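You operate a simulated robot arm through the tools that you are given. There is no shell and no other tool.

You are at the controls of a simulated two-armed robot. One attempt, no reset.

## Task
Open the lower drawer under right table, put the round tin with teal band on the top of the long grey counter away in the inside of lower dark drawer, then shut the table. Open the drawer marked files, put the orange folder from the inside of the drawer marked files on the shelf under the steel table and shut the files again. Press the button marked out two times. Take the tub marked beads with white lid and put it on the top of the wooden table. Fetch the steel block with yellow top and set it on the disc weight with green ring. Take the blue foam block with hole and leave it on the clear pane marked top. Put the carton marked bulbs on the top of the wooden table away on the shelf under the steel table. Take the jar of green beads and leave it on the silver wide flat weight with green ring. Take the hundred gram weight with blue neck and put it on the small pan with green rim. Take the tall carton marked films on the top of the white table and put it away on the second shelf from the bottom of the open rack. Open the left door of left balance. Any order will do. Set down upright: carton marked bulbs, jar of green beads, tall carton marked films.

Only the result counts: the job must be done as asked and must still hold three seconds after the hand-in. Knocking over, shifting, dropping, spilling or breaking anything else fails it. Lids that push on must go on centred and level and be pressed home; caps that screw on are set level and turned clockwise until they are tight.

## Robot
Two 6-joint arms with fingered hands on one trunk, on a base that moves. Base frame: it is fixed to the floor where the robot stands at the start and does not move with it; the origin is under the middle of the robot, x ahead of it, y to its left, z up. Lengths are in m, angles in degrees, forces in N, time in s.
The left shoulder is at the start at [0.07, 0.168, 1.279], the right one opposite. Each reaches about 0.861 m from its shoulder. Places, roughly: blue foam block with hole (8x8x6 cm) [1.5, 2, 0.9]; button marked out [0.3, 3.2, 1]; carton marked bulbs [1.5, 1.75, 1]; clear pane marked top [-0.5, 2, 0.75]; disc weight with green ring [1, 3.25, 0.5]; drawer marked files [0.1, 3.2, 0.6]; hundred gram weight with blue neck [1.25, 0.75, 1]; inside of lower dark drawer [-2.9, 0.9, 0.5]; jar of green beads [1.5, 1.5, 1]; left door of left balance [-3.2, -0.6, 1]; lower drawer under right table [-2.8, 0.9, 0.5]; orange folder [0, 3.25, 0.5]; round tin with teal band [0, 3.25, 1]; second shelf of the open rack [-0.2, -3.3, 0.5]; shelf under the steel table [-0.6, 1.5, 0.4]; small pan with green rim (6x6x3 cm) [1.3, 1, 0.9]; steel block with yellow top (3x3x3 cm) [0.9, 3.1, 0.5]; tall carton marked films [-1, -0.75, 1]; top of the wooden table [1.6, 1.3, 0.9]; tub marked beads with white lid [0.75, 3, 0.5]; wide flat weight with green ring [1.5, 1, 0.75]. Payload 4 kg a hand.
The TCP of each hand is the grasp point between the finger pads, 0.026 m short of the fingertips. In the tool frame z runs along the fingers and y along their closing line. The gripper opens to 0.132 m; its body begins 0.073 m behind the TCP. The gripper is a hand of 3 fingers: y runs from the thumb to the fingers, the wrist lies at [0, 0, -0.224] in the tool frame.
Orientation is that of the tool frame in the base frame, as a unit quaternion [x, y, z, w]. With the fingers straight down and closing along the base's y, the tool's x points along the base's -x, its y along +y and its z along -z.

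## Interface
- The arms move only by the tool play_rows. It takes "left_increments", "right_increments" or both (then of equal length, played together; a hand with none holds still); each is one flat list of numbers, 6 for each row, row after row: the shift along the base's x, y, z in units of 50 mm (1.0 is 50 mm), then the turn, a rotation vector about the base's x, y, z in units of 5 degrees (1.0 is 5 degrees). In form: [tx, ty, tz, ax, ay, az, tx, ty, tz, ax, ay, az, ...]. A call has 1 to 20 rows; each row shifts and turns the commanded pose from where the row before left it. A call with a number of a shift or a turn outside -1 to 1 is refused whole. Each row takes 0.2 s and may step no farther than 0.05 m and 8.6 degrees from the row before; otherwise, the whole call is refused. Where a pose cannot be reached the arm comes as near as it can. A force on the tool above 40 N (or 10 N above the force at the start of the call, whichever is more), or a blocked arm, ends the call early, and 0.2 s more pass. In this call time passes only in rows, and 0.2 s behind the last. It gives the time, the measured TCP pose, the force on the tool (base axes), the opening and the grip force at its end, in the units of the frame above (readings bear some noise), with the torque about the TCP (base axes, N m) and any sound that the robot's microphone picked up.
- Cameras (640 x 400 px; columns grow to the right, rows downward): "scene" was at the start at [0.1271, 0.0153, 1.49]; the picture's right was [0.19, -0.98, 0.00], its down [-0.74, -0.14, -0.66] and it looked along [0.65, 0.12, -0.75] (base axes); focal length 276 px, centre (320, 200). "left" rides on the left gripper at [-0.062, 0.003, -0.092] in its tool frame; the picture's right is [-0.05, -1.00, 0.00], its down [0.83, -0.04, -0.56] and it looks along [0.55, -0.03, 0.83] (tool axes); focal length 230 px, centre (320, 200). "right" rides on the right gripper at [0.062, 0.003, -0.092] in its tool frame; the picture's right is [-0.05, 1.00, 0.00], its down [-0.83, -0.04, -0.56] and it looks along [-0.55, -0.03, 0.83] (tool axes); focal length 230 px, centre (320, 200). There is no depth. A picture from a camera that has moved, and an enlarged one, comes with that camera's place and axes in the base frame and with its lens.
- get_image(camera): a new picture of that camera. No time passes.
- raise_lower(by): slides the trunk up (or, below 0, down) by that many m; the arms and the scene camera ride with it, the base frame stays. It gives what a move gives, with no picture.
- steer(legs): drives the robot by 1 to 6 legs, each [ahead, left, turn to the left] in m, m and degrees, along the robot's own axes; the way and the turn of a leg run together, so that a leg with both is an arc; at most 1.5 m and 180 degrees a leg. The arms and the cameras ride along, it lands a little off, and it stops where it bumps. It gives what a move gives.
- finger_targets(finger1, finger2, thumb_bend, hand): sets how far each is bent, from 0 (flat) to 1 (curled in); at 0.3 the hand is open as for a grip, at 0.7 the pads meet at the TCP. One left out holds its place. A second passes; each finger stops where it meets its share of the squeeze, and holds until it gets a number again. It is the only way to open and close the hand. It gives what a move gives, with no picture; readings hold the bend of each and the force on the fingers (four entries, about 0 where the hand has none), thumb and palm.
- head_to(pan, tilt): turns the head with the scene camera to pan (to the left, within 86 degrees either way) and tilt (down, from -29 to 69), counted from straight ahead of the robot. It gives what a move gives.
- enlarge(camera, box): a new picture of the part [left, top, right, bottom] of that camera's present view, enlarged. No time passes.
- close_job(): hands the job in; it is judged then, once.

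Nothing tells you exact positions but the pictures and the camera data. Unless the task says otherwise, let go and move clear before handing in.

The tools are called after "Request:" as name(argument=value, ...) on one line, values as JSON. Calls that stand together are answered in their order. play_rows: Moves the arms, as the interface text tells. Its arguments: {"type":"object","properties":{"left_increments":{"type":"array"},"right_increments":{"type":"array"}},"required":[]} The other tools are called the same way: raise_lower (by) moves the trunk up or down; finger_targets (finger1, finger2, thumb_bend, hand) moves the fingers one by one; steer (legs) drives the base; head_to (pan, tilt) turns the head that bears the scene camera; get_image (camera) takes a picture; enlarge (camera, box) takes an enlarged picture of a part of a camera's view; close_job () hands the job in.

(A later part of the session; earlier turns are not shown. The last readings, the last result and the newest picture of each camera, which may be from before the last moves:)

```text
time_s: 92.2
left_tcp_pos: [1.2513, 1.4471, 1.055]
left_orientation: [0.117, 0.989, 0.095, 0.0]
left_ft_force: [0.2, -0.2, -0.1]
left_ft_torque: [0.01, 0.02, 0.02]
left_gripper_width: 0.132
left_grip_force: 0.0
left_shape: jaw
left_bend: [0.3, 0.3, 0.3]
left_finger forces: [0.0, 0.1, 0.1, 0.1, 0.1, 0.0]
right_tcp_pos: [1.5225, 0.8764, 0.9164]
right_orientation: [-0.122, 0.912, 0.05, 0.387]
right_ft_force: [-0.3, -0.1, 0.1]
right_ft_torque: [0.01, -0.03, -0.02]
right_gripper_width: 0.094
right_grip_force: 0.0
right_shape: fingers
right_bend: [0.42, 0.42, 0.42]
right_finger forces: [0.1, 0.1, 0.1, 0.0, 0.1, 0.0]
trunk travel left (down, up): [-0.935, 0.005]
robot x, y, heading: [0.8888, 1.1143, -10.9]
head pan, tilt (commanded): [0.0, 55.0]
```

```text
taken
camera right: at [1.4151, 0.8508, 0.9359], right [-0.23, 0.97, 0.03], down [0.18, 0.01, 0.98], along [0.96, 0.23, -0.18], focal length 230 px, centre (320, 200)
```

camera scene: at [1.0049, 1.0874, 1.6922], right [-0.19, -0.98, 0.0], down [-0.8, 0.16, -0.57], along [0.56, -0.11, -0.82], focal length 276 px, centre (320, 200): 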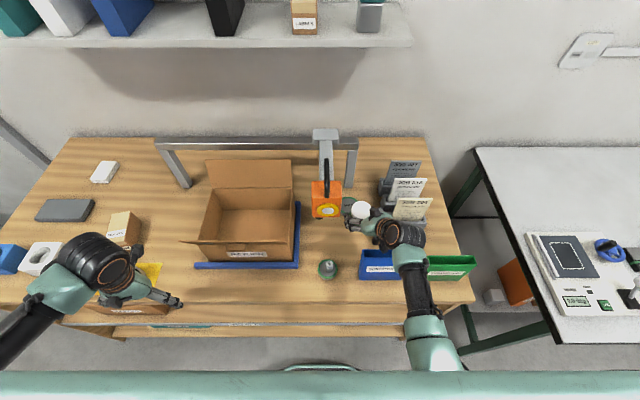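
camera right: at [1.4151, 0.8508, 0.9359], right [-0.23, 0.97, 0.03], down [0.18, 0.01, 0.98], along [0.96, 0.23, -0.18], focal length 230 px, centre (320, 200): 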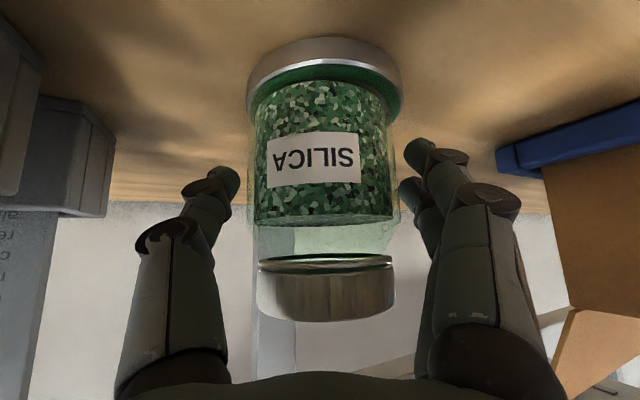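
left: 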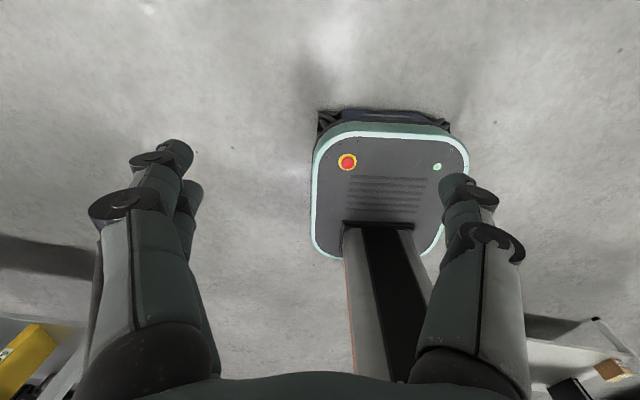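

The jar stands upright on the disc. Backing the hand out along its own axis.

Request:
play_rows(right_increments=[-0.4, -0.107, 0.4, 0, 0, 0, -0.66, -0.18, 0.66, 0, 0, 0, -0.66, -0.18, 0.66, 0, 0, 0, -0.66, -0.18, 0.66, 0, 0, 0, -0.9, 0, 0.2, 0, 0, 0, -0.9, 0, 0, 0, 0, 0])

Request:
get_image(camera="right")

Request:
enlarge(camera="scene", box=[280, 140, 440, 280])

```text
time_s: 93.6
left_tcp_pos: [1.2476, 1.4466, 1.055]
left_orientation: [0.115, 0.989, 0.095, 0.001]
left_ft_force: [-0.6, 0.4, 0.3]
left_ft_torque: [0.03, -0.01, 0.0]
left_gripper_width: 0.1319
left_grip_force: 0.0
left_shape: jaw
left_bend: [0.3, 0.3, 0.3]
left_finger forces: [0.1, 0.0, 0.2, 0.0, 0.0, 0.0]
right_tcp_pos: [1.3108, 0.8468, 1.0481]
right_orientation: [-0.122, 0.912, 0.05, 0.389]
right_ft_force: [-0.8, 0.1, -0.1]
right_ft_torque: [-0.01, -0.01, -0.02]
right_gripper_width: 0.0941
right_grip_force: 0.0
right_shape: fingers
right_bend: [0.42, 0.42, 0.42]
right_finger forces: [0.0, 0.0, 0.0, 0.0, 0.2, 0.0]
trunk travel left (down, up): [-0.935, 0.005]
robot x, y, heading: [0.884, 1.1118, -11.0]
head pan, tilt (commanded): [0.0, 55.0]
```

```text
taken
camera right: at [1.2037, 0.8214, 1.0666], right [-0.23, 0.97, 0.03], down [0.18, 0.01, 0.98], along [0.96, 0.23, -0.18], focal length 230 px, centre (320, 200)
```

right: 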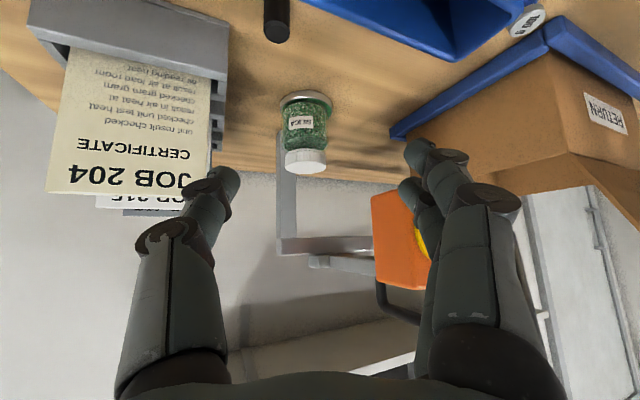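

```text
2.86 times, centred on (360, 210) of scene
camera zoom: at [1.0028, 1.0872, 1.6923], right [-0.19, -0.98, 0.0], down [-0.8, 0.16, -0.58], along [0.56, -0.11, -0.82], focal length 790 px, centre (206, 171)
```

zoom: 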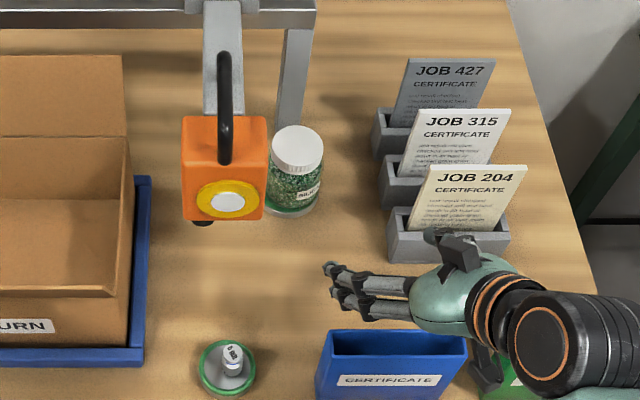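

Both the 100 g weight and the jar are in place. Next I'll collect the BULBS carton and the blue foam block; drawing the right hand back, straightening both hands, then driving left along the table.

Request:
play_rows(right_increments=[-0.95, 0.1, 0, 0, 0, -1, -0.95, 0.1, 0, 0, 0, -1, -0.9, 0.1, 0, 0, 0, -1, -0.4, 0, 0, 0, 0, 0], left_increments=[0, 0, 0, -0.71, 0.14, 0, 0, 0, 0, -0.71, 0.14, 0, 0, 0, 0, -0.71, 0.14, 0, 0, 0, 0, 0, 0, 0])

Request:
steer(legs=[[-0.06, 0.83, 0]])

Request:
get_image(camera="scene")

Request:
get_image(camera="right")

```text
time_s: 94.6
left_tcp_pos: [1.2504, 1.4453, 1.0552]
left_orientation: [0.117, 0.993, 0.001, -0.007]
left_ft_force: [0.7, 0.5, 0.0]
left_ft_torque: [0.02, -0.01, 0.0]
left_gripper_width: 0.132
left_grip_force: 0.1
left_shape: jaw
left_bend: [0.3, 0.3, 0.3]
left_finger forces: [0.1, 0.0, 0.0, 0.1, 0.1, 0.0]
right_tcp_pos: [1.1529, 0.8617, 1.0463]
right_orientation: [-0.002, 0.921, -0.001, 0.391]
right_ft_force: [0.4, -0.4, -0.7]
right_ft_torque: [0.01, 0.01, -0.01]
right_gripper_width: 0.0942
right_grip_force: 0.1
right_shape: fingers
right_bend: [0.42, 0.42, 0.42]
right_finger forces: [0.0, 0.0, 0.0, 0.0, 0.0, 0.1]
trunk travel left (down, up): [-0.935, 0.005]
robot x, y, heading: [0.885, 1.1106, -10.8]
head pan, tilt (commanded): [0.0, 55.0]
```

```text
time_s: 99.0
left_tcp_pos: [1.3524, 2.2642, 1.0546]
left_orientation: [0.119, 0.993, 0.001, -0.007]
left_ft_force: [0.3, 0.1, -0.8]
left_ft_torque: [0.04, 0.0, -0.02]
left_gripper_width: 0.1317
left_grip_force: 0.1
left_shape: jaw
left_bend: [0.3, 0.3, 0.3]
left_finger forces: [0.0, 0.1, 0.1, 0.0, 0.1, 0.0]
right_tcp_pos: [1.2515, 1.6788, 1.0466]
right_orientation: [0.0, 0.92, -0.001, 0.391]
right_ft_force: [0.3, 0.2, -1.4]
right_ft_torque: [-0.04, 0.03, -0.03]
right_gripper_width: 0.094
right_grip_force: 0.1
right_shape: fingers
right_bend: [0.42, 0.42, 0.42]
right_finger forces: [0.1, 0.1, 0.0, 0.0, 0.0, 0.0]
trunk travel left (down, up): [-0.935, 0.005]
robot x, y, heading: [0.9867, 1.928, -11.1]
head pan, tilt (commanded): [0.0, 55.0]
```

```text
taken
camera scene: at [1.1056, 1.9045, 1.6921], right [-0.19, -0.98, 0.0], down [-0.8, 0.16, -0.57], along [0.56, -0.11, -0.82], focal length 276 px, centre (320, 200)
```

scene: 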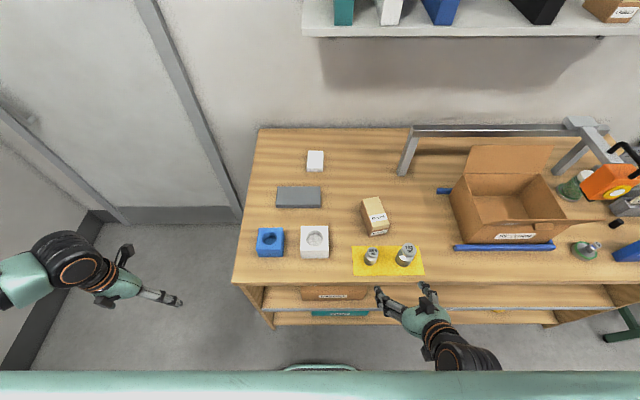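

```text
taken
camera right: at [1.1415, 1.6823, 1.0654], right [0.04, 1.0, 0.03], down [0.18, -0.04, 0.98], along [0.98, -0.03, -0.18], focal length 230 px, centre (320, 200)
```

right: 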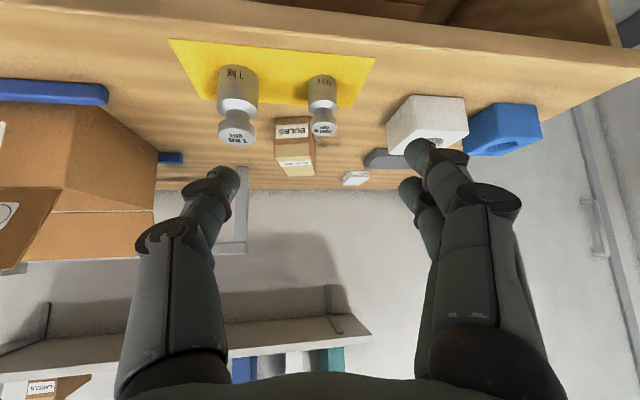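

I see the blue foam block at the left end, white one beside it, and the carton. Zooming for exact shapes.

Request:
enlarge(camera="scene", box=[240, 170, 440, 290])

```text
3.20 times, centred on (340, 230) of scene
camera zoom: at [1.1056, 1.9045, 1.6921], right [-0.19, -0.98, 0.0], down [-0.8, 0.16, -0.57], along [0.56, -0.11, -0.82], focal length 884 px, centre (256, 104)
```

zoom: 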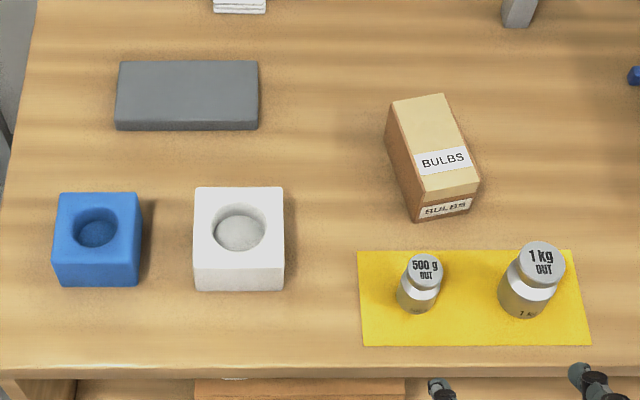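

The carton is centred at about (1.548, 1.632), 6 cm wide, aligned with base x. Moving to its pre-grasp pose.

Request:
play_rows(right_increments=[0.907, -0.234, -0.165, 0, 0, 0, 0.907, -0.234, -0.165, 0, 0, 0, 0.907, -0.234, -0.165, 0, 0, 0, 0.907, -0.234, -0.165, 0, 0, 0])

Request:
finger_targets(hand="right", finger1=0.36, finger2=0.36, thumb_bend=0.36)

Request:
get_image(camera="right")

```text
time_s: 100.0
left_tcp_pos: [1.3554, 2.2638, 1.0543]
left_orientation: [0.119, 0.993, 0.001, -0.009]
left_ft_force: [-0.5, -0.5, -0.3]
left_ft_torque: [0.02, -0.01, -0.01]
left_gripper_width: 0.1318
left_grip_force: 0.1
left_shape: jaw
left_bend: [0.3, 0.3, 0.3]
left_finger forces: [0.0, 0.0, 0.1, 0.0, 0.0, 0.0]
right_tcp_pos: [1.4358, 1.6346, 1.013]
right_orientation: [0.0, 0.921, -0.002, 0.39]
right_ft_force: [-0.1, 0.3, -0.3]
right_ft_torque: [-0.04, 0.02, -0.03]
right_gripper_width: 0.0944
right_grip_force: 0.1
right_shape: fingers
right_bend: [0.42, 0.42, 0.42]
right_finger forces: [0.0, 0.1, 0.0, 0.0, 0.0, 0.0]
trunk travel left (down, up): [-0.935, 0.005]
robot x, y, heading: [0.9871, 1.9268, -11.4]
head pan, tilt (commanded): [0.0, 55.0]
```

```text
time_s: 101.0
left_tcp_pos: [1.3519, 2.2641, 1.0548]
left_orientation: [0.119, 0.993, 0.001, -0.007]
left_ft_force: [-0.5, -0.6, 0.2]
left_ft_torque: [0.01, 0.02, 0.04]
left_gripper_width: 0.1319
left_grip_force: 0.0
left_shape: jaw
left_bend: [0.3, 0.3, 0.3]
left_finger forces: [0.0, 0.1, 0.0, 0.0, 0.0, 0.1]
right_tcp_pos: [1.4335, 1.6357, 1.0152]
right_orientation: [0.0, 0.92, -0.002, 0.391]
right_ft_force: [0.5, -0.6, -1.0]
right_ft_torque: [0.0, 0.01, -0.03]
right_gripper_width: 0.1142
right_grip_force: 0.1
right_shape: fingers
right_bend: [0.36, 0.36, 0.36]
right_finger forces: [0.0, 0.1, 0.0, 0.1, 0.1, 0.1]
trunk travel left (down, up): [-0.935, 0.005]
robot x, y, heading: [0.9844, 1.9287, -11.2]
head pan, tilt (commanded): [0.0, 55.0]
```

```text
taken
camera right: at [1.3227, 1.6381, 1.0328], right [0.04, 1.0, 0.03], down [0.18, -0.04, 0.98], along [0.98, -0.03, -0.18], focal length 230 px, centre (320, 200)
```

right: 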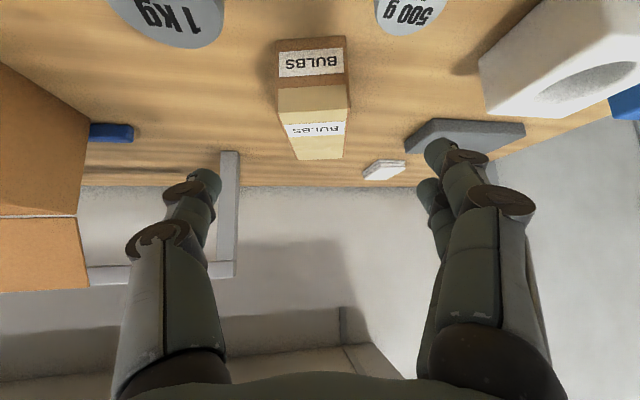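

The carton is only about 5 cm tall (top near 0.903), centred at (1.556, 1.630). Advancing so its sides are between the fingers.

Request:
play_rows(right_increments=[0.6075, -0.0285, -0.626, 0, 0, 0, 0.6075, -0.0285, -0.626, 0, 0, 0, 0.6075, -0.0285, -0.626, 0, 0, 0, 0.6075, -0.0285, -0.6, 0, 0, 0])

Request:
get_image(camera="right")

```text
time_s: 102.0
left_tcp_pos: [1.3522, 2.2657, 1.0552]
left_orientation: [0.119, 0.993, 0.0, -0.006]
left_ft_force: [-0.1, 0.4, 0.6]
left_ft_torque: [0.0, 0.0, 0.01]
left_gripper_width: 0.1319
left_grip_force: 0.1
left_shape: jaw
left_bend: [0.3, 0.3, 0.3]
left_finger forces: [0.1, 0.0, 0.1, 0.0, 0.0, 0.1]
right_tcp_pos: [1.558, 1.6294, 0.8938]
right_orientation: [-0.001, 0.918, -0.003, 0.396]
right_ft_force: [-0.2, -1.1, 14.2]
right_ft_torque: [-0.03, 0.72, 0.11]
right_gripper_width: 0.1159
right_grip_force: 7.8
right_shape: fingers
right_bend: [0.36, 0.36, 0.36]
right_finger forces: [5.7, 0.0, 0.0, 0.0, 8.8, 0.1]
trunk travel left (down, up): [-0.935, 0.005]
robot x, y, heading: [0.9848, 1.9288, -11.3]
head pan, tilt (commanded): [0.0, 55.0]
```

```text
taken
camera right: at [1.4476, 1.6321, 0.9121], right [0.04, 1.0, 0.03], down [0.17, -0.04, 0.99], along [0.99, -0.03, -0.17], focal length 230 px, centre (320, 200)
```

right: 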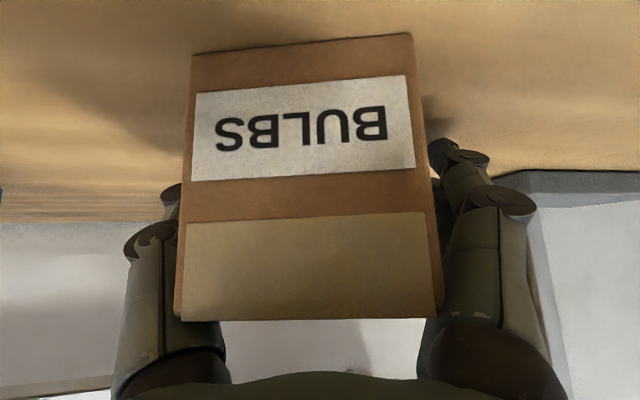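

The finger bases are touching the carton's top front corners (it is taller than I thought, about 7.5 cm). Backing off 2 cm along the hand axis, then closing.

Request:
play_rows(right_increments=[-0.3, 0.03, 0.3, 0, 0, 0])

Request:
finger_targets(hand="right", finger1=0.6, finger2=0.6, thumb_bend=0.6)

Request:
get_image(camera="right")

Request:
enlarge(camera="scene", box=[320, 180, 460, 290])

```text
time_s: 102.4
left_tcp_pos: [1.3536, 2.2642, 1.0557]
left_orientation: [0.119, 0.993, 0.001, -0.007]
left_ft_force: [-0.5, -0.6, -0.2]
left_ft_torque: [-0.02, 0.01, -0.02]
left_gripper_width: 0.1317
left_grip_force: 0.1
left_shape: jaw
left_bend: [0.3, 0.3, 0.3]
left_finger forces: [0.1, 0.1, 0.0, 0.0, 0.1, 0.1]
right_tcp_pos: [1.5405, 1.6305, 0.9021]
right_orientation: [0.0, 0.921, -0.001, 0.391]
right_ft_force: [0.3, 0.6, 0.2]
right_ft_torque: [-0.04, 0.01, -0.03]
right_gripper_width: 0.1148
right_grip_force: 0.0
right_shape: fingers
right_bend: [0.36, 0.36, 0.36]
right_finger forces: [0.0, 0.0, 0.1, 0.0, 0.0, 0.0]
trunk travel left (down, up): [-0.935, 0.005]
robot x, y, heading: [0.9874, 1.9284, -11.3]
head pan, tilt (commanded): [0.0, 55.0]
```

```text
time_s: 103.4
left_tcp_pos: [1.3536, 2.2637, 1.0542]
left_orientation: [0.119, 0.993, 0.001, -0.008]
left_ft_force: [-0.2, -0.4, 0.3]
left_ft_torque: [0.02, 0.03, 0.01]
left_gripper_width: 0.1319
left_grip_force: 0.0
left_shape: jaw
left_bend: [0.3, 0.3, 0.3]
left_finger forces: [0.1, 0.0, 0.0, 0.0, 0.0, 0.1]
right_tcp_pos: [1.5412, 1.6302, 0.9025]
right_orientation: [0.0, 0.92, -0.002, 0.391]
right_ft_force: [0.6, 0.8, 0.0]
right_ft_torque: [0.01, -0.01, -0.02]
right_gripper_width: 0.0601
right_grip_force: 10.4
right_shape: fingers
right_bend: [0.53, 0.52, 0.55]
right_finger forces: [5.1, 5.5, 0.0, 0.1, 10.6, 0.0]
trunk travel left (down, up): [-0.935, 0.005]
robot x, y, heading: [0.9869, 1.9289, -11.2]
head pan, tilt (commanded): [0.0, 55.0]
```

```text
taken
camera right: at [1.4302, 1.6338, 0.9227], right [0.04, 1.0, 0.03], down [0.18, -0.04, 0.98], along [0.98, -0.03, -0.18], focal length 230 px, centre (320, 200)
```

right: 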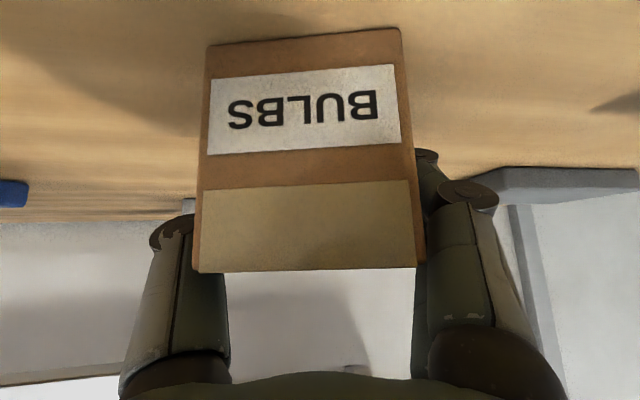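

```text
3.64 times, centred on (390, 235) of scene
camera zoom: at [1.1062, 1.9059, 1.692], right [-0.19, -0.98, 0.0], down [-0.8, 0.16, -0.57], along [0.56, -0.11, -0.82], focal length 1005 px, centre (66, 73)
```

zoom: 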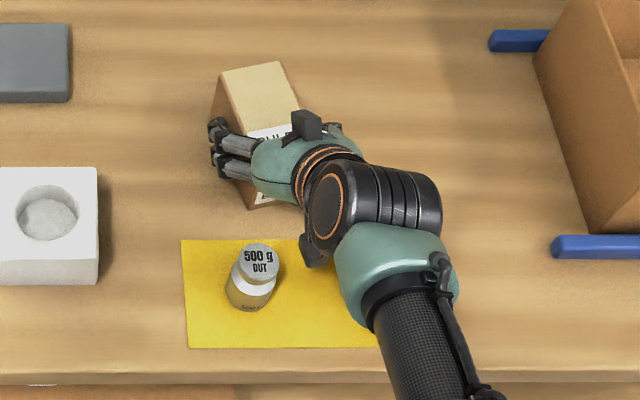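

Even grip. Lifting the carton straight up and back.

Request:
play_rows(right_increments=[0, 0, 0.4, 0, 0, 0, 0, 0, 0.8, 0, 0, 0, 0, 0, 0.8, 0, 0, 0, -0.7, 0.1, 0.6, 0, 0, 0, -0.9, 0.15, 0.2, 0, 0, 0, -0.9, 0.15, 0, 0, 0, 0, -0.9, 0.15, 0, 0, 0, 0, -0.9, 0.15, 0, 0, 0, 0])

Request:
get_image(camera="right")

Request:
get_image(camera="scene")

```text
time_s: 105.2
left_tcp_pos: [1.3505, 2.2637, 1.0544]
left_orientation: [0.119, 0.993, 0.0, -0.006]
left_ft_force: [-0.4, -0.5, -0.6]
left_ft_torque: [-0.02, -0.02, 0.01]
left_gripper_width: 0.132
left_grip_force: 0.0
left_shape: jaw
left_bend: [0.3, 0.3, 0.3]
left_finger forces: [0.1, 0.1, 0.1, 0.1, 0.0, 0.0]
right_tcp_pos: [1.3228, 1.6633, 1.0454]
right_orientation: [0.0, 0.92, -0.002, 0.392]
right_ft_force: [-0.9, -0.6, -0.4]
right_ft_torque: [0.03, -0.03, -0.02]
right_gripper_width: 0.0598
right_grip_force: 10.7
right_shape: fingers
right_bend: [0.53, 0.52, 0.55]
right_finger forces: [5.0, 5.4, 0.0, 0.1, 10.4, 0.0]
trunk travel left (down, up): [-0.935, 0.005]
robot x, y, heading: [0.9892, 1.9272, -11.1]
head pan, tilt (commanded): [0.0, 55.0]
```

```text
taken
camera right: at [1.2123, 1.667, 1.0646], right [0.04, 1.0, 0.03], down [0.17, -0.04, 0.98], along [0.98, -0.03, -0.18], focal length 230 px, centre (320, 200)
```

right: 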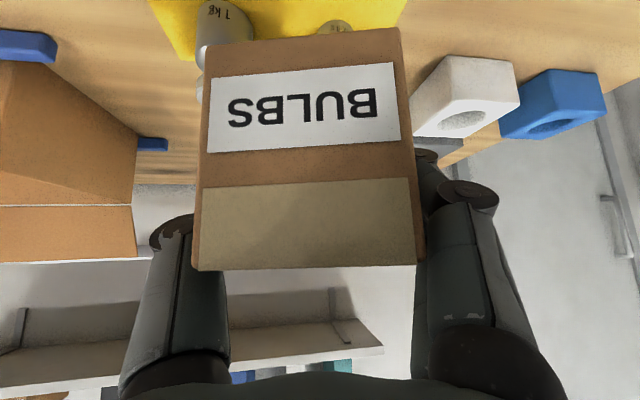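

```text
taken
camera scene: at [1.1027, 1.9068, 1.6923], right [-0.19, -0.98, 0.0], down [-0.8, 0.16, -0.58], along [0.56, -0.11, -0.82], focal length 276 px, centre (320, 200)
```

scene: 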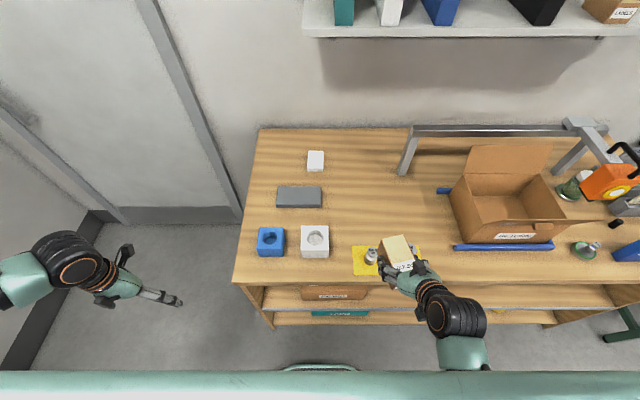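

Carton is held clear. Now the left hand for the blue foam block (8 cm wide, about 8 cm tall, at about (1.523, 1.977)): tilting the left hand forward and shifting the base slightly right.

Request:
play_rows(left_increments=[0, 0, 0, -0.19, -0.98, 0, 0, 0, 0, -0.19, -0.98, 0, 0, 0, 0, -0.19, -0.98, 0, 0, 0, 0, -0.19, -0.98, 0, 0, 0, 0, -0.19, -0.98, 0, 0, 0, 0, -0.19, -0.98, 0, 0, 0, 0, -0.19, -0.98, 0, 0, 0, 0, -0.19, -0.98, 0, 0, 0, 0, -0.19, -0.98, 0])

Request:
finger_targets(hand="left", finger1=0.38, finger2=0.38, thumb_bend=0.38)

Request:
steer(legs=[[0, -0.05, 0]])

Request:
get_image(camera="left")

Request:
get_image(camera="scene")

```text
time_s: 107.2
left_tcp_pos: [1.3289, 2.2143, 1.0413]
left_orientation: [0.121, 0.93, -0.025, 0.345]
left_ft_force: [0.5, 0.2, -0.2]
left_ft_torque: [0.0, 0.02, 0.0]
left_gripper_width: 0.1316
left_grip_force: 0.1
left_shape: jaw
left_bend: [0.3, 0.3, 0.3]
left_finger forces: [0.1, 0.0, 0.0, 0.0, 0.0, 0.0]
left hand out of reach, approached as far as the arm can: row 2, 3, 4
right_tcp_pos: [1.3239, 1.6633, 1.0454]
right_orientation: [0.001, 0.921, -0.002, 0.39]
right_ft_force: [-0.1, 0.5, -2.2]
right_ft_torque: [0.01, 0.02, -0.02]
right_gripper_width: 0.0599
right_grip_force: 11.0
right_shape: fingers
right_bend: [0.53, 0.52, 0.55]
right_finger forces: [5.1, 5.4, 0.0, 0.0, 10.5, 0.0]
trunk travel left (down, up): [-0.935, 0.005]
robot x, y, heading: [0.9864, 1.9319, -11.4]
head pan, tilt (commanded): [0.0, 55.0]
```

```text
time_s: 108.2
left_tcp_pos: [1.3304, 2.2144, 1.0405]
left_orientation: [0.12, 0.931, -0.025, 0.345]
left_ft_force: [-0.3, -0.7, -0.8]
left_ft_torque: [0.02, 0.01, -0.02]
left_gripper_width: 0.1091
left_grip_force: 0.0
left_shape: fingers
left_bend: [0.38, 0.38, 0.38]
left_finger forces: [0.0, 0.0, 0.1, 0.0, 0.0, 0.1]
right_tcp_pos: [1.3247, 1.6632, 1.0434]
right_orientation: [0.0, 0.921, -0.002, 0.391]
right_ft_force: [-0.2, 0.1, -1.7]
right_ft_torque: [-0.01, 0.0, -0.03]
right_gripper_width: 0.06
right_grip_force: 10.5
right_shape: fingers
right_bend: [0.53, 0.52, 0.55]
right_finger forces: [5.1, 5.4, 0.0, 0.2, 10.5, 0.0]
trunk travel left (down, up): [-0.935, 0.005]
robot x, y, heading: [0.9806, 1.9297, -11.1]
head pan, tilt (commanded): [0.0, 55.0]
```

```text
time_s: 109.1
left_tcp_pos: [1.3214, 2.1755, 1.0357]
left_orientation: [0.119, 0.931, -0.028, 0.344]
left_ft_force: [0.4, 0.7, 0.8]
left_ft_torque: [-0.07, -0.01, -0.05]
left_gripper_width: 0.1091
left_grip_force: 0.1
left_shape: fingers
left_bend: [0.38, 0.38, 0.38]
left_finger forces: [0.0, 0.0, 0.1, 0.0, 0.0, 0.0]
right_tcp_pos: [1.3172, 1.6238, 1.0465]
right_orientation: [-0.002, 0.921, -0.006, 0.39]
right_ft_force: [0.1, 0.0, -1.0]
right_ft_torque: [-0.03, -0.01, -0.02]
right_gripper_width: 0.0599
right_grip_force: 10.8
right_shape: fingers
right_bend: [0.53, 0.52, 0.55]
right_finger forces: [5.1, 5.4, 0.0, 0.1, 10.5, 0.1]
trunk travel left (down, up): [-0.935, 0.005]
robot x, y, heading: [0.9801, 1.881, -11.2]
head pan, tilt (commanded): [0.0, 55.0]
```

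```text
taken
camera left: at [1.3094, 2.1792, 1.1478], right [-0.2, -0.98, 0.01], down [-0.97, 0.2, -0.11], along [0.11, -0.03, -0.99], focal length 230 px, centre (320, 200)
```

left: 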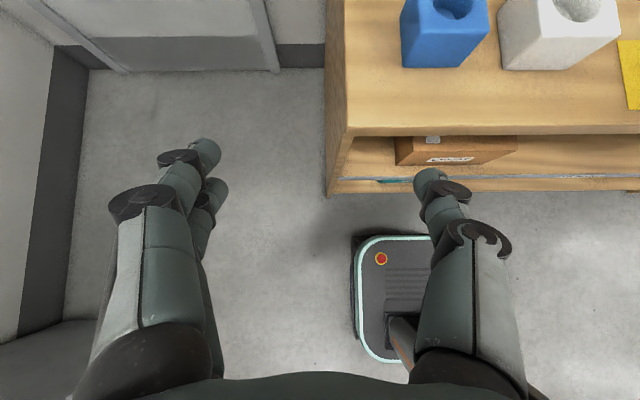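

```text
taken
camera scene: at [1.0992, 1.8723, 1.692], right [-0.19, -0.98, 0.01], down [-0.8, 0.15, -0.57], along [0.56, -0.12, -0.82], focal length 276 px, centre (320, 200)
```

scene: 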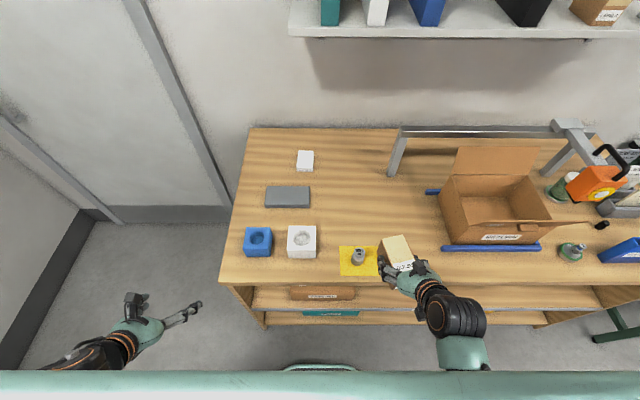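

The left camera looks straight down; the block's front edge is centred at (1.491, 1.980). Moving the left hand to pre-grasp above it.

Request:
play_rows(left_increments=[0.414, -0.726, -0.028, -0.067, 0.013, 0, 0.414, -0.726, -0.028, -0.067, 0.013, 0, 0.414, -0.726, -0.028, -0.067, 0.013, 0, 0.414, -0.726, -0.028, -0.067, 0.013, 0, 0.414, -0.726, -0.028, -0.067, 0.013, 0])

Request:
get_image(camera="left")

```text
time_s: 110.3
left_tcp_pos: [1.4198, 2.0032, 1.0263]
left_orientation: [0.14, 0.931, -0.018, 0.337]
left_ft_force: [-0.3, -0.4, 0.6]
left_ft_torque: [0.0, 0.02, 0.0]
left_gripper_width: 0.1085
left_grip_force: 0.1
left_shape: fingers
left_bend: [0.38, 0.38, 0.38]
left_finger forces: [0.0, 0.1, 0.0, 0.0, 0.1, 0.0]
right_tcp_pos: [1.3165, 1.6171, 1.0447]
right_orientation: [-0.001, 0.921, -0.001, 0.391]
right_ft_force: [-0.2, -0.7, -1.9]
right_ft_torque: [-0.03, 0.0, -0.01]
right_gripper_width: 0.0601
right_grip_force: 10.4
right_shape: fingers
right_bend: [0.53, 0.52, 0.55]
right_finger forces: [5.1, 5.4, 0.0, 0.1, 10.5, 0.0]
trunk travel left (down, up): [-0.935, 0.005]
robot x, y, heading: [0.9768, 1.8832, -11.2]
head pan, tilt (commanded): [0.0, 55.0]
```

```text
taken
camera left: at [1.4085, 2.0029, 1.1367], right [-0.23, -0.97, -0.03], down [-0.97, 0.23, -0.1], along [0.1, 0.01, -0.99], focal length 230 px, centre (320, 200)
```

left: 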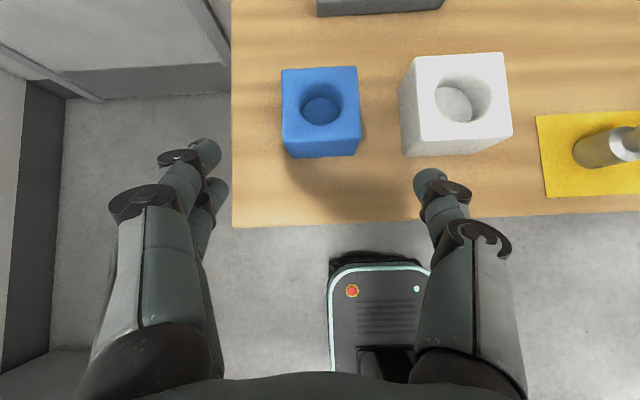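

The block is 8×8×6 cm, centred (1.530, 1.982), top about 0.913, with a 5–6 cm gap to the white block. Advancing along the hand axis.

Request:
play_rows(left_increments=[0.5, -0.095, -0.656, 0, 0, 0, 0.5, -0.095, -0.656, 0, 0, 0, 0.5, -0.095, -0.656, 0, 0, 0, 0.5, -0.095, -0.6, 0, 0, 0])

Request:
get_image(camera="left")

```text
time_s: 111.3
left_tcp_pos: [1.5259, 1.9678, 0.9046]
left_orientation: [0.115, 0.931, -0.038, 0.344]
left_ft_force: [-3.3, 2.9, 5.9]
left_ft_torque: [0.3, 0.07, 0.12]
left_gripper_width: 0.1085
left_grip_force: 3.2
left_shape: fingers
left_bend: [0.38, 0.37, 0.38]
left_finger forces: [0.2, 5.7, 0.0, 0.1, 0.1, 0.0]
right_tcp_pos: [1.3149, 1.6165, 1.044]
right_orientation: [0.0, 0.92, -0.002, 0.391]
right_ft_force: [-0.1, 0.0, -0.2]
right_ft_torque: [0.02, 0.02, -0.02]
right_gripper_width: 0.0598
right_grip_force: 10.4
right_shape: fingers
right_bend: [0.53, 0.52, 0.55]
right_finger forces: [5.0, 5.3, 0.0, 0.0, 10.5, 0.0]
trunk travel left (down, up): [-0.935, 0.005]
robot x, y, heading: [0.9792, 1.8851, -11.3]
head pan, tilt (commanded): [0.0, 55.0]
```

```text
taken
camera left: at [1.5141, 1.9728, 1.0148], right [-0.2, -0.98, 0.03], down [-0.97, 0.2, -0.12], along [0.11, -0.05, -0.99], focal length 230 px, centre (320, 200)
```

left: 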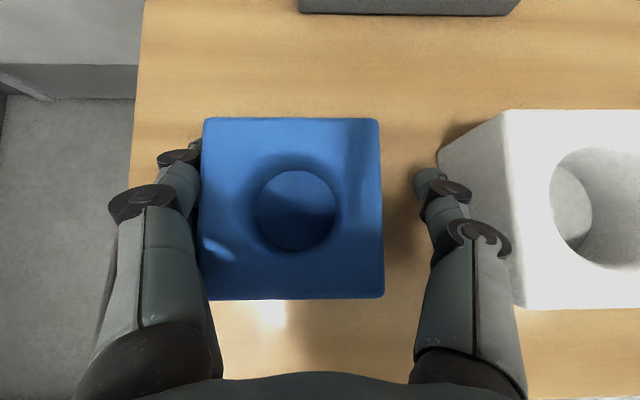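

The hand sits about 12 mm too far right of the block. Shifting left to centre, then closing.

Request:
play_rows(left_increments=[-0.03, 0.24, 0.06, 0.1, 0, 0])

Request:
get_image(camera="left")

```text
time_s: 111.7
left_tcp_pos: [1.5247, 1.9798, 0.9065]
left_orientation: [0.117, 0.931, -0.036, 0.343]
left_ft_force: [-0.3, 0.1, -0.2]
left_ft_torque: [-0.04, -0.01, 0.02]
left_gripper_width: 0.1087
left_grip_force: 0.0
left_shape: fingers
left_bend: [0.38, 0.38, 0.38]
left_finger forces: [0.0, 0.0, 0.0, 0.1, 0.0, 0.1]
right_tcp_pos: [1.3146, 1.6175, 1.0453]
right_orientation: [0.001, 0.92, -0.002, 0.391]
right_ft_force: [-1.4, 0.6, -1.3]
right_ft_torque: [-0.03, -0.02, -0.03]
right_gripper_width: 0.06
right_grip_force: 10.7
right_shape: fingers
right_bend: [0.53, 0.52, 0.55]
right_finger forces: [5.1, 5.4, 0.0, 0.0, 10.5, 0.0]
trunk travel left (down, up): [-0.935, 0.005]
robot x, y, heading: [0.9747, 1.8839, -11.3]
head pan, tilt (commanded): [0.0, 55.0]
```

```text
taken
camera left: at [1.5121, 1.9847, 1.0168], right [-0.2, -0.98, 0.02], down [-0.97, 0.2, -0.11], along [0.11, -0.04, -0.99], focal length 230 px, centre (320, 200)
```

left: 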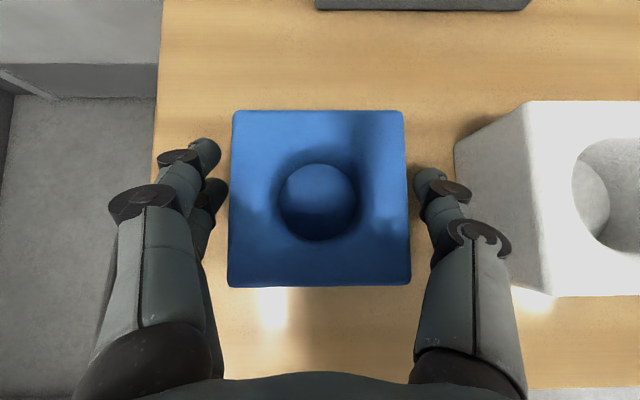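

Centred. Lowering slightly and closing the left hand.

Request:
play_rows(left_increments=[0, 0, -0.14, 0, 0, 0])

Request:
finger_targets(hand="left", finger1=0.56, finger2=0.56, thumb_bend=0.56)

Request:
get_image(camera="left")

```text
time_s: 112.1
left_tcp_pos: [1.5235, 1.9809, 0.9002]
left_orientation: [0.116, 0.931, -0.034, 0.343]
left_ft_force: [-0.2, -0.8, 0.2]
left_ft_torque: [0.01, 0.02, -0.01]
left_gripper_width: 0.1089
left_grip_force: 0.2
left_shape: fingers
left_bend: [0.38, 0.38, 0.38]
left_finger forces: [0.1, 0.0, 0.0, 0.1, 0.0, 0.1]
right_tcp_pos: [1.3151, 1.616, 1.0443]
right_orientation: [0.001, 0.92, -0.002, 0.391]
right_ft_force: [0.0, 0.6, -1.9]
right_ft_torque: [-0.02, 0.04, 0.0]
right_gripper_width: 0.0599
right_grip_force: 10.6
right_shape: fingers
right_bend: [0.53, 0.52, 0.55]
right_finger forces: [5.1, 5.4, 0.1, 0.0, 10.5, 0.0]
trunk travel left (down, up): [-0.935, 0.005]
robot x, y, heading: [0.9801, 1.8837, -11.4]
head pan, tilt (commanded): [0.0, 55.0]
```

```text
time_s: 113.1
left_tcp_pos: [1.5216, 1.9789, 0.8999]
left_orientation: [0.117, 0.932, -0.035, 0.342]
left_ft_force: [-0.3, -0.4, -0.6]
left_ft_torque: [0.04, -0.03, 0.01]
left_gripper_width: 0.0763
left_grip_force: 11.8
left_shape: fingers
left_bend: [0.47, 0.48, 0.51]
left_finger forces: [6.2, 6.1, 0.1, 0.0, 12.2, 0.0]
right_tcp_pos: [1.3158, 1.616, 1.044]
right_orientation: [0.0, 0.92, -0.002, 0.391]
right_ft_force: [0.2, 0.8, -1.0]
right_ft_torque: [-0.02, 0.02, 0.01]
right_gripper_width: 0.0601
right_grip_force: 10.6
right_shape: fingers
right_bend: [0.53, 0.52, 0.55]
right_finger forces: [5.1, 5.4, 0.1, 0.0, 10.5, 0.0]
trunk travel left (down, up): [-0.935, 0.005]
robot x, y, heading: [0.9755, 1.8791, -11.2]
head pan, tilt (commanded): [0.0, 55.0]
```

```text
taken
camera left: at [1.5114, 1.984, 1.0105], right [-0.2, -0.98, 0.02], down [-0.97, 0.2, -0.11], along [0.11, -0.04, -0.99], focal length 230 px, centre (320, 200)
```

left: 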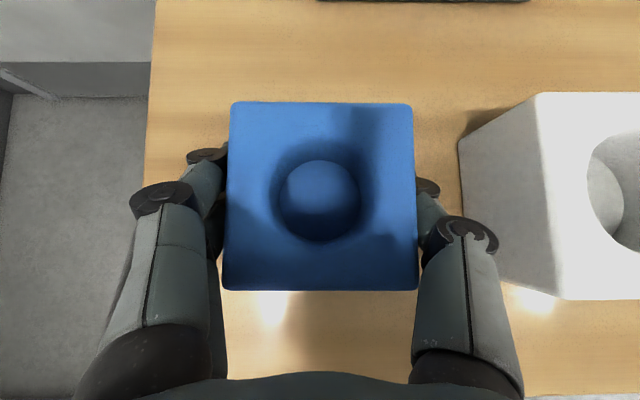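

Foam block gripped. Lifting it, then backing away from the table.

Request:
play_rows(left_increments=[0, 0, 0.4, 0, 0, 0, 0, 0, 0.8, 0, 0, 0, -0.2, 0.1, 0.8, 0, 0, 0, -0.7, 0.3, 0.5, 0, 0, 0, -0.85, 0.3, 0.1, 0, 0, 0, -0.85, 0.3, 0, 0, 0, 0, -0.6, 0.2, 0, 0, 0, 0])

Request:
get_image(camera="scene")

Request:
steer(legs=[[-0.45, 0, 0]])

Request:
steer(legs=[[0, 0, 90]])

Request:
get_image(camera="scene")

```text
time_s: 114.7
left_tcp_pos: [1.3578, 2.04, 1.031]
left_orientation: [0.116, 0.932, -0.035, 0.342]
left_ft_force: [0.5, 1.2, 0.5]
left_ft_torque: [-0.01, 0.02, 0.02]
left_gripper_width: 0.0763
left_grip_force: 11.9
left_shape: fingers
left_bend: [0.47, 0.48, 0.51]
left_finger forces: [6.1, 6.0, 0.0, 0.0, 12.2, 0.0]
right_tcp_pos: [1.3142, 1.6169, 1.0441]
right_orientation: [0.0, 0.92, -0.002, 0.392]
right_ft_force: [-1.1, 0.1, -0.7]
right_ft_torque: [-0.01, 0.0, -0.01]
right_gripper_width: 0.06
right_grip_force: 10.3
right_shape: fingers
right_bend: [0.53, 0.52, 0.55]
right_finger forces: [5.0, 5.5, 0.0, 0.0, 10.6, 0.0]
trunk travel left (down, up): [-0.935, 0.005]
robot x, y, heading: [0.9781, 1.8827, -11.1]
head pan, tilt (commanded): [0.0, 55.0]
```

```text
taken
camera scene: at [1.0949, 1.8594, 1.6922], right [-0.19, -0.98, 0.0], down [-0.8, 0.16, -0.57], along [0.56, -0.11, -0.82], focal length 276 px, centre (320, 200)
```

scene: 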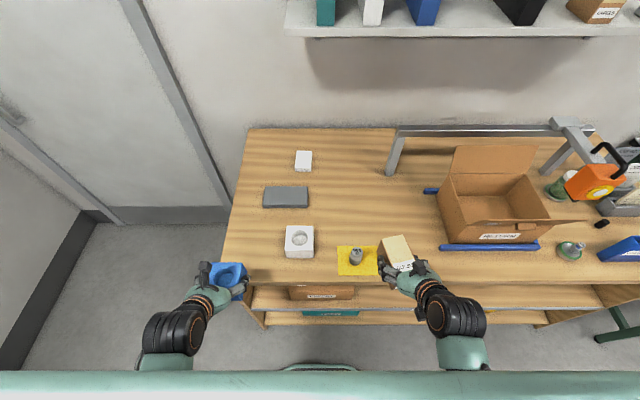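

```text
time_s: 117.4
left_tcp_pos: [0.9152, 2.1281, 1.0305]
left_orientation: [0.117, 0.932, -0.035, 0.342]
left_ft_force: [0.1, 0.5, 0.7]
left_ft_torque: [0.0, 0.02, -0.02]
left_gripper_width: 0.0764
left_grip_force: 12.0
left_shape: fingers
left_bend: [0.47, 0.48, 0.51]
left_finger forces: [6.1, 6.1, 0.0, 0.0, 12.1, 0.1]
right_tcp_pos: [0.8707, 1.7058, 1.0443]
right_orientation: [0.0, 0.921, -0.002, 0.39]
right_ft_force: [-0.2, -0.5, -1.1]
right_ft_torque: [0.0, 0.0, 0.03]
right_gripper_width: 0.0596
right_grip_force: 9.6
right_shape: fingers
right_bend: [0.53, 0.52, 0.55]
right_finger forces: [5.0, 5.4, 0.0, 0.1, 10.6, 0.0]
trunk travel left (down, up): [-0.935, 0.005]
robot x, y, heading: [0.5304, 1.9689, -11.3]
head pan, tilt (commanded): [0.0, 55.0]
```

```text
time_s: 121.7
left_tcp_pos: [0.369, 2.3529, 1.03]
left_orientation: [-0.58, 0.739, 0.218, 0.265]
left_ft_force: [0.7, 0.3, 0.9]
left_ft_torque: [-0.01, -0.03, 0.0]
left_gripper_width: 0.0764
left_grip_force: 11.7
left_shape: fingers
left_bend: [0.48, 0.48, 0.51]
left_finger forces: [6.0, 5.9, 0.1, 0.0, 11.9, 0.1]
right_tcp_pos: [0.7919, 2.3112, 1.045]
right_orientation: [0.654, -0.648, -0.277, -0.276]
right_ft_force: [-0.3, -0.4, -1.2]
right_ft_torque: [-0.01, 0.0, 0.03]
right_gripper_width: 0.0597
right_grip_force: 9.8
right_shape: fingers
right_bend: [0.53, 0.53, 0.55]
right_finger forces: [5.0, 5.3, 0.0, 0.0, 10.3, 0.0]
trunk travel left (down, up): [-0.935, 0.005]
robot x, y, heading: [0.5321, 1.9714, 79.6]
head pan, tilt (commanded): [0.0, 55.0]
```

```text
taken
camera scene: at [0.5532, 2.0913, 1.692], right [0.98, -0.19, 0.0], down [-0.15, -0.81, -0.57], along [0.11, 0.56, -0.82], focal length 276 px, centre (320, 200)
```

scene: 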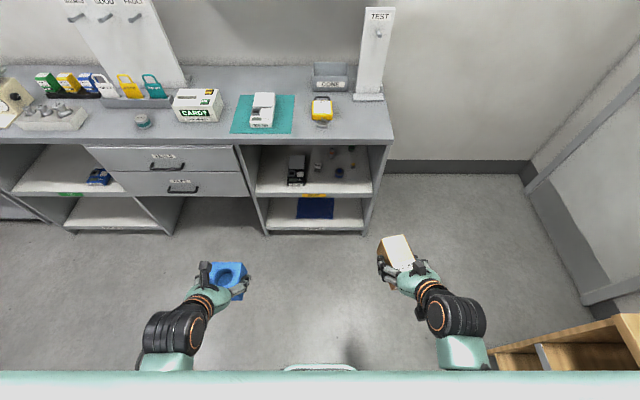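

Both objects are carried well; I can see the grey counter with its drawers. Turning another 90° to face the steel table.

Request:
steer(legs=[[0, 0, 90]])

Request:
head_to(pan=0, tilt=35)

Request:
get_image(camera="scene")

```text
time_s: 125.9
left_tcp_pos: [0.1504, 1.8034, 1.0304]
left_orientation: [0.933, -0.103, -0.343, -0.03]
left_ft_force: [-1.3, -0.4, 0.2]
left_ft_torque: [0.0, 0.0, 0.01]
left_gripper_width: 0.0761
left_grip_force: 12.1
left_shape: fingers
left_bend: [0.48, 0.48, 0.51]
left_finger forces: [6.0, 5.8, 0.1, 0.1, 11.8, 0.0]
right_tcp_pos: [0.1828, 2.2272, 1.0443]
right_orientation: [0.92, 0.013, -0.391, 0.004]
right_ft_force: [0.4, -0.3, -0.9]
right_ft_torque: [-0.02, -0.01, -0.01]
right_gripper_width: 0.0596
right_grip_force: 10.5
right_shape: fingers
right_bend: [0.53, 0.53, 0.55]
right_finger forces: [4.9, 5.2, 0.1, 0.1, 10.1, 0.0]
trunk travel left (down, up): [-0.935, 0.005]
robot x, y, heading: [0.527, 1.9697, 170.2]
head pan, tilt (commanded): [0.0, 55.0]
```

```text
time_s: 126.8
left_tcp_pos: [0.1509, 1.802, 1.0298]
left_orientation: [0.933, -0.103, -0.343, -0.03]
left_ft_force: [0.2, -0.1, -0.3]
left_ft_torque: [-0.01, 0.0, 0.02]
left_gripper_width: 0.0761
left_grip_force: 12.0
left_shape: fingers
left_bend: [0.48, 0.48, 0.51]
left_finger forces: [6.0, 5.7, 0.1, 0.1, 11.7, 0.0]
right_tcp_pos: [0.1842, 2.2263, 1.0449]
right_orientation: [0.921, 0.013, -0.391, 0.004]
right_ft_force: [0.5, 0.6, -1.4]
right_ft_torque: [0.01, -0.03, 0.03]
right_gripper_width: 0.0595
right_grip_force: 10.6
right_shape: fingers
right_bend: [0.53, 0.53, 0.55]
right_finger forces: [4.8, 5.3, 0.0, 0.1, 10.0, 0.1]
trunk travel left (down, up): [-0.935, 0.005]
robot x, y, heading: [0.5325, 1.969, 170.4]
head pan, tilt (commanded): [0.0, 35.0]
```

```text
taken
camera scene: at [0.3941, 1.9942, 1.7202], right [0.17, 0.99, 0.0], down [0.57, -0.1, -0.82], along [-0.81, 0.14, -0.57], focal length 276 px, centre (320, 200)
```

scene: 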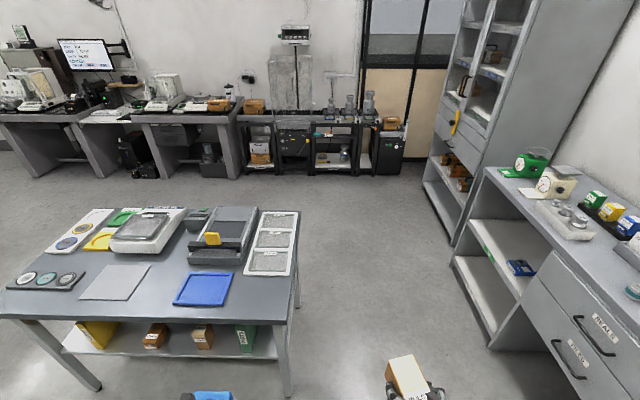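

Facing the steel table now. Zooming in on its top and its shelf.

Request:
enlarge(camera="scene", box=[60, 195, 320, 320])

Request:
enlarge(camera="scene", box=[0, 290, 310, 400])

Request:
enlarge(camera="scene", box=[230, 200, 310, 285])

```text
2.46 times, centred on (190, 258) of scene
camera zoom: at [0.3941, 1.9942, 1.7202], right [0.17, 0.99, 0.0], down [0.57, -0.1, -0.82], along [-0.81, 0.14, -0.57], focal length 680 px, centre (640, 58)
```

zoom: 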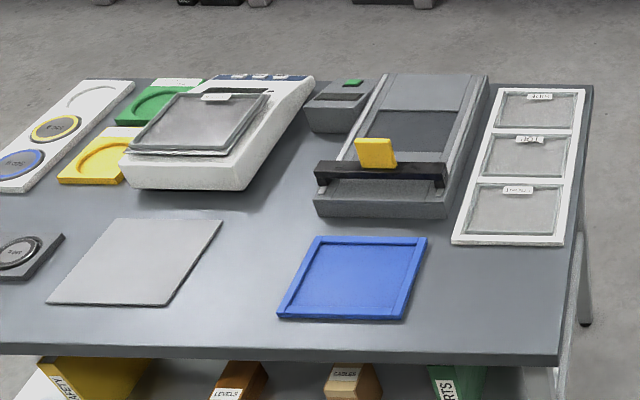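

```text
2.06 times, centred on (155, 345) of scene
camera zoom: at [0.3941, 1.9942, 1.7202], right [0.17, 0.99, 0.0], down [0.57, -0.1, -0.82], along [-0.81, 0.14, -0.57], focal length 571 px, centre (661, -99)
```

zoom: 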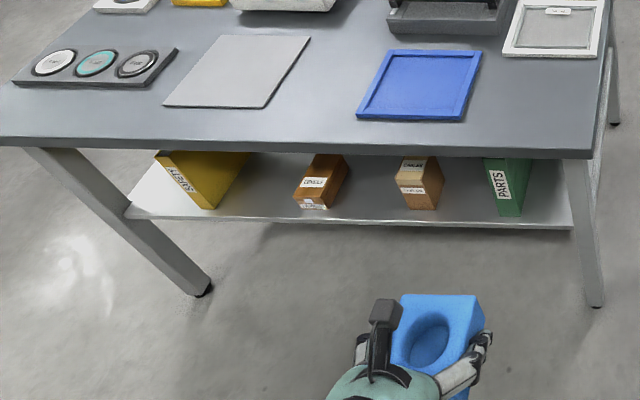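

```text
4.71 times, centred on (270, 242) of scene
camera zoom: at [0.3941, 1.9942, 1.7202], right [0.17, 0.99, 0.0], down [0.57, -0.1, -0.82], along [-0.81, 0.14, -0.57], focal length 1301 px, centre (555, 0)
```

zoom: 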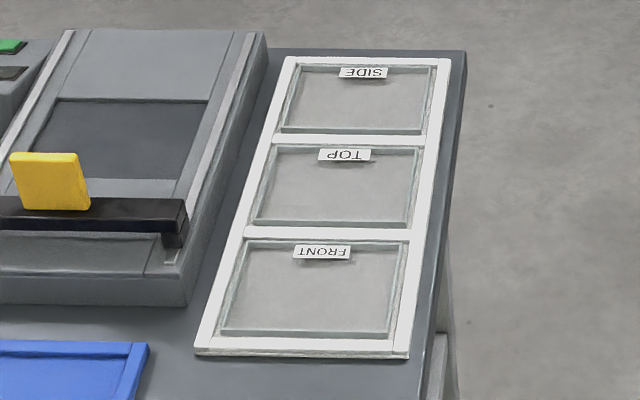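

The pane marked TOP is the middle one of the white frame, at about (−0.63, 1.93). The shelf's east side is crowded, so the carton can go in from the south end later. First I extend both arms a bit and lower the trunk for a better reach.

Request:
play_rows(left_increments=[-0.74, 0.125, 0.5, 0, 0, 0, -0.74, 0.125, 0.5, 0, 0, 0, -0.74, 0.125, 0.5, 0, 0, 0, -0.74, 0.125, 0.5, 0, 0, 0], right_increments=[-0.5, 0.3, 0.5, 0, 0, 0, -0.5, 0.3, 0.5, 0, 0, 0, -0.5, 0.3, 0.5, 0, 0, 0, -0.5, 0.3, 0.5, 0, 0, 0])

Request:
raise_lower(by=-0.2)

Request:
get_image(camera="scene")

```text
time_s: 127.8
left_tcp_pos: [0.0004, 1.8283, 1.1273]
left_orientation: [0.934, -0.104, -0.341, -0.03]
left_ft_force: [-0.2, -0.2, -1.2]
left_ft_torque: [-0.04, -0.01, -0.02]
left_gripper_width: 0.0763
left_grip_force: 12.2
left_shape: fingers
left_bend: [0.48, 0.48, 0.51]
left_finger forces: [6.0, 5.8, 0.1, 0.0, 11.7, 0.0]
right_tcp_pos: [0.0793, 2.2873, 1.1427]
right_orientation: [0.921, 0.013, -0.389, 0.005]
right_ft_force: [-0.8, -0.1, -2.0]
right_ft_torque: [-0.04, -0.01, 0.02]
right_gripper_width: 0.0594
right_grip_force: 10.3
right_shape: fingers
right_bend: [0.53, 0.53, 0.55]
right_finger forces: [4.9, 5.2, 0.0, 0.0, 10.3, 0.0]
trunk travel left (down, up): [-0.935, 0.005]
robot x, y, heading: [0.53, 1.9724, 170.5]
head pan, tilt (commanded): [0.0, 35.0]
```

```text
time_s: 129.9
left_tcp_pos: [0.0031, 1.827, 0.9288]
left_orientation: [0.933, -0.103, -0.343, -0.03]
left_ft_force: [0.3, 0.2, -0.2]
left_ft_torque: [0.0, 0.01, 0.0]
left_gripper_width: 0.0763
left_grip_force: 11.6
left_shape: fingers
left_bend: [0.48, 0.48, 0.51]
left_finger forces: [6.0, 5.8, 0.0, 0.0, 11.7, 0.0]
right_tcp_pos: [0.0827, 2.2872, 0.9432]
right_orientation: [0.92, 0.013, -0.391, 0.005]
right_ft_force: [-0.2, 1.6, -0.5]
right_ft_torque: [0.0, 0.0, -0.03]
right_gripper_width: 0.0596
right_grip_force: 10.6
right_shape: fingers
right_bend: [0.53, 0.53, 0.55]
right_finger forces: [4.9, 5.2, 0.0, 0.0, 10.2, 0.1]
trunk travel left (down, up): [-0.735, 0.205]
robot x, y, heading: [0.5302, 1.9717, 170.3]
head pan, tilt (commanded): [0.0, 35.0]
```

```text
taken
camera scene: at [0.394, 1.9943, 1.5203], right [0.17, 0.99, 0.0], down [0.57, -0.1, -0.82], along [-0.81, 0.14, -0.57], focal length 276 px, centre (320, 200)
```

scene: 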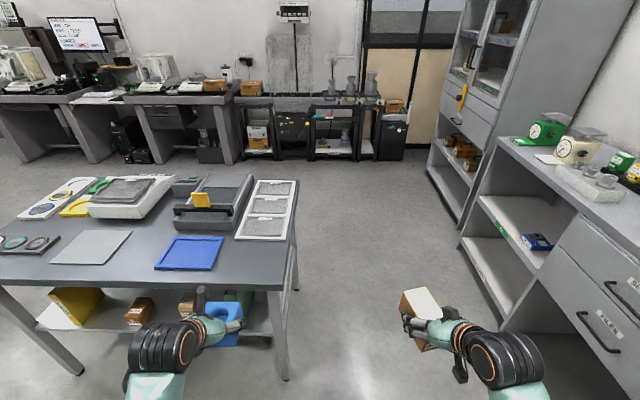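

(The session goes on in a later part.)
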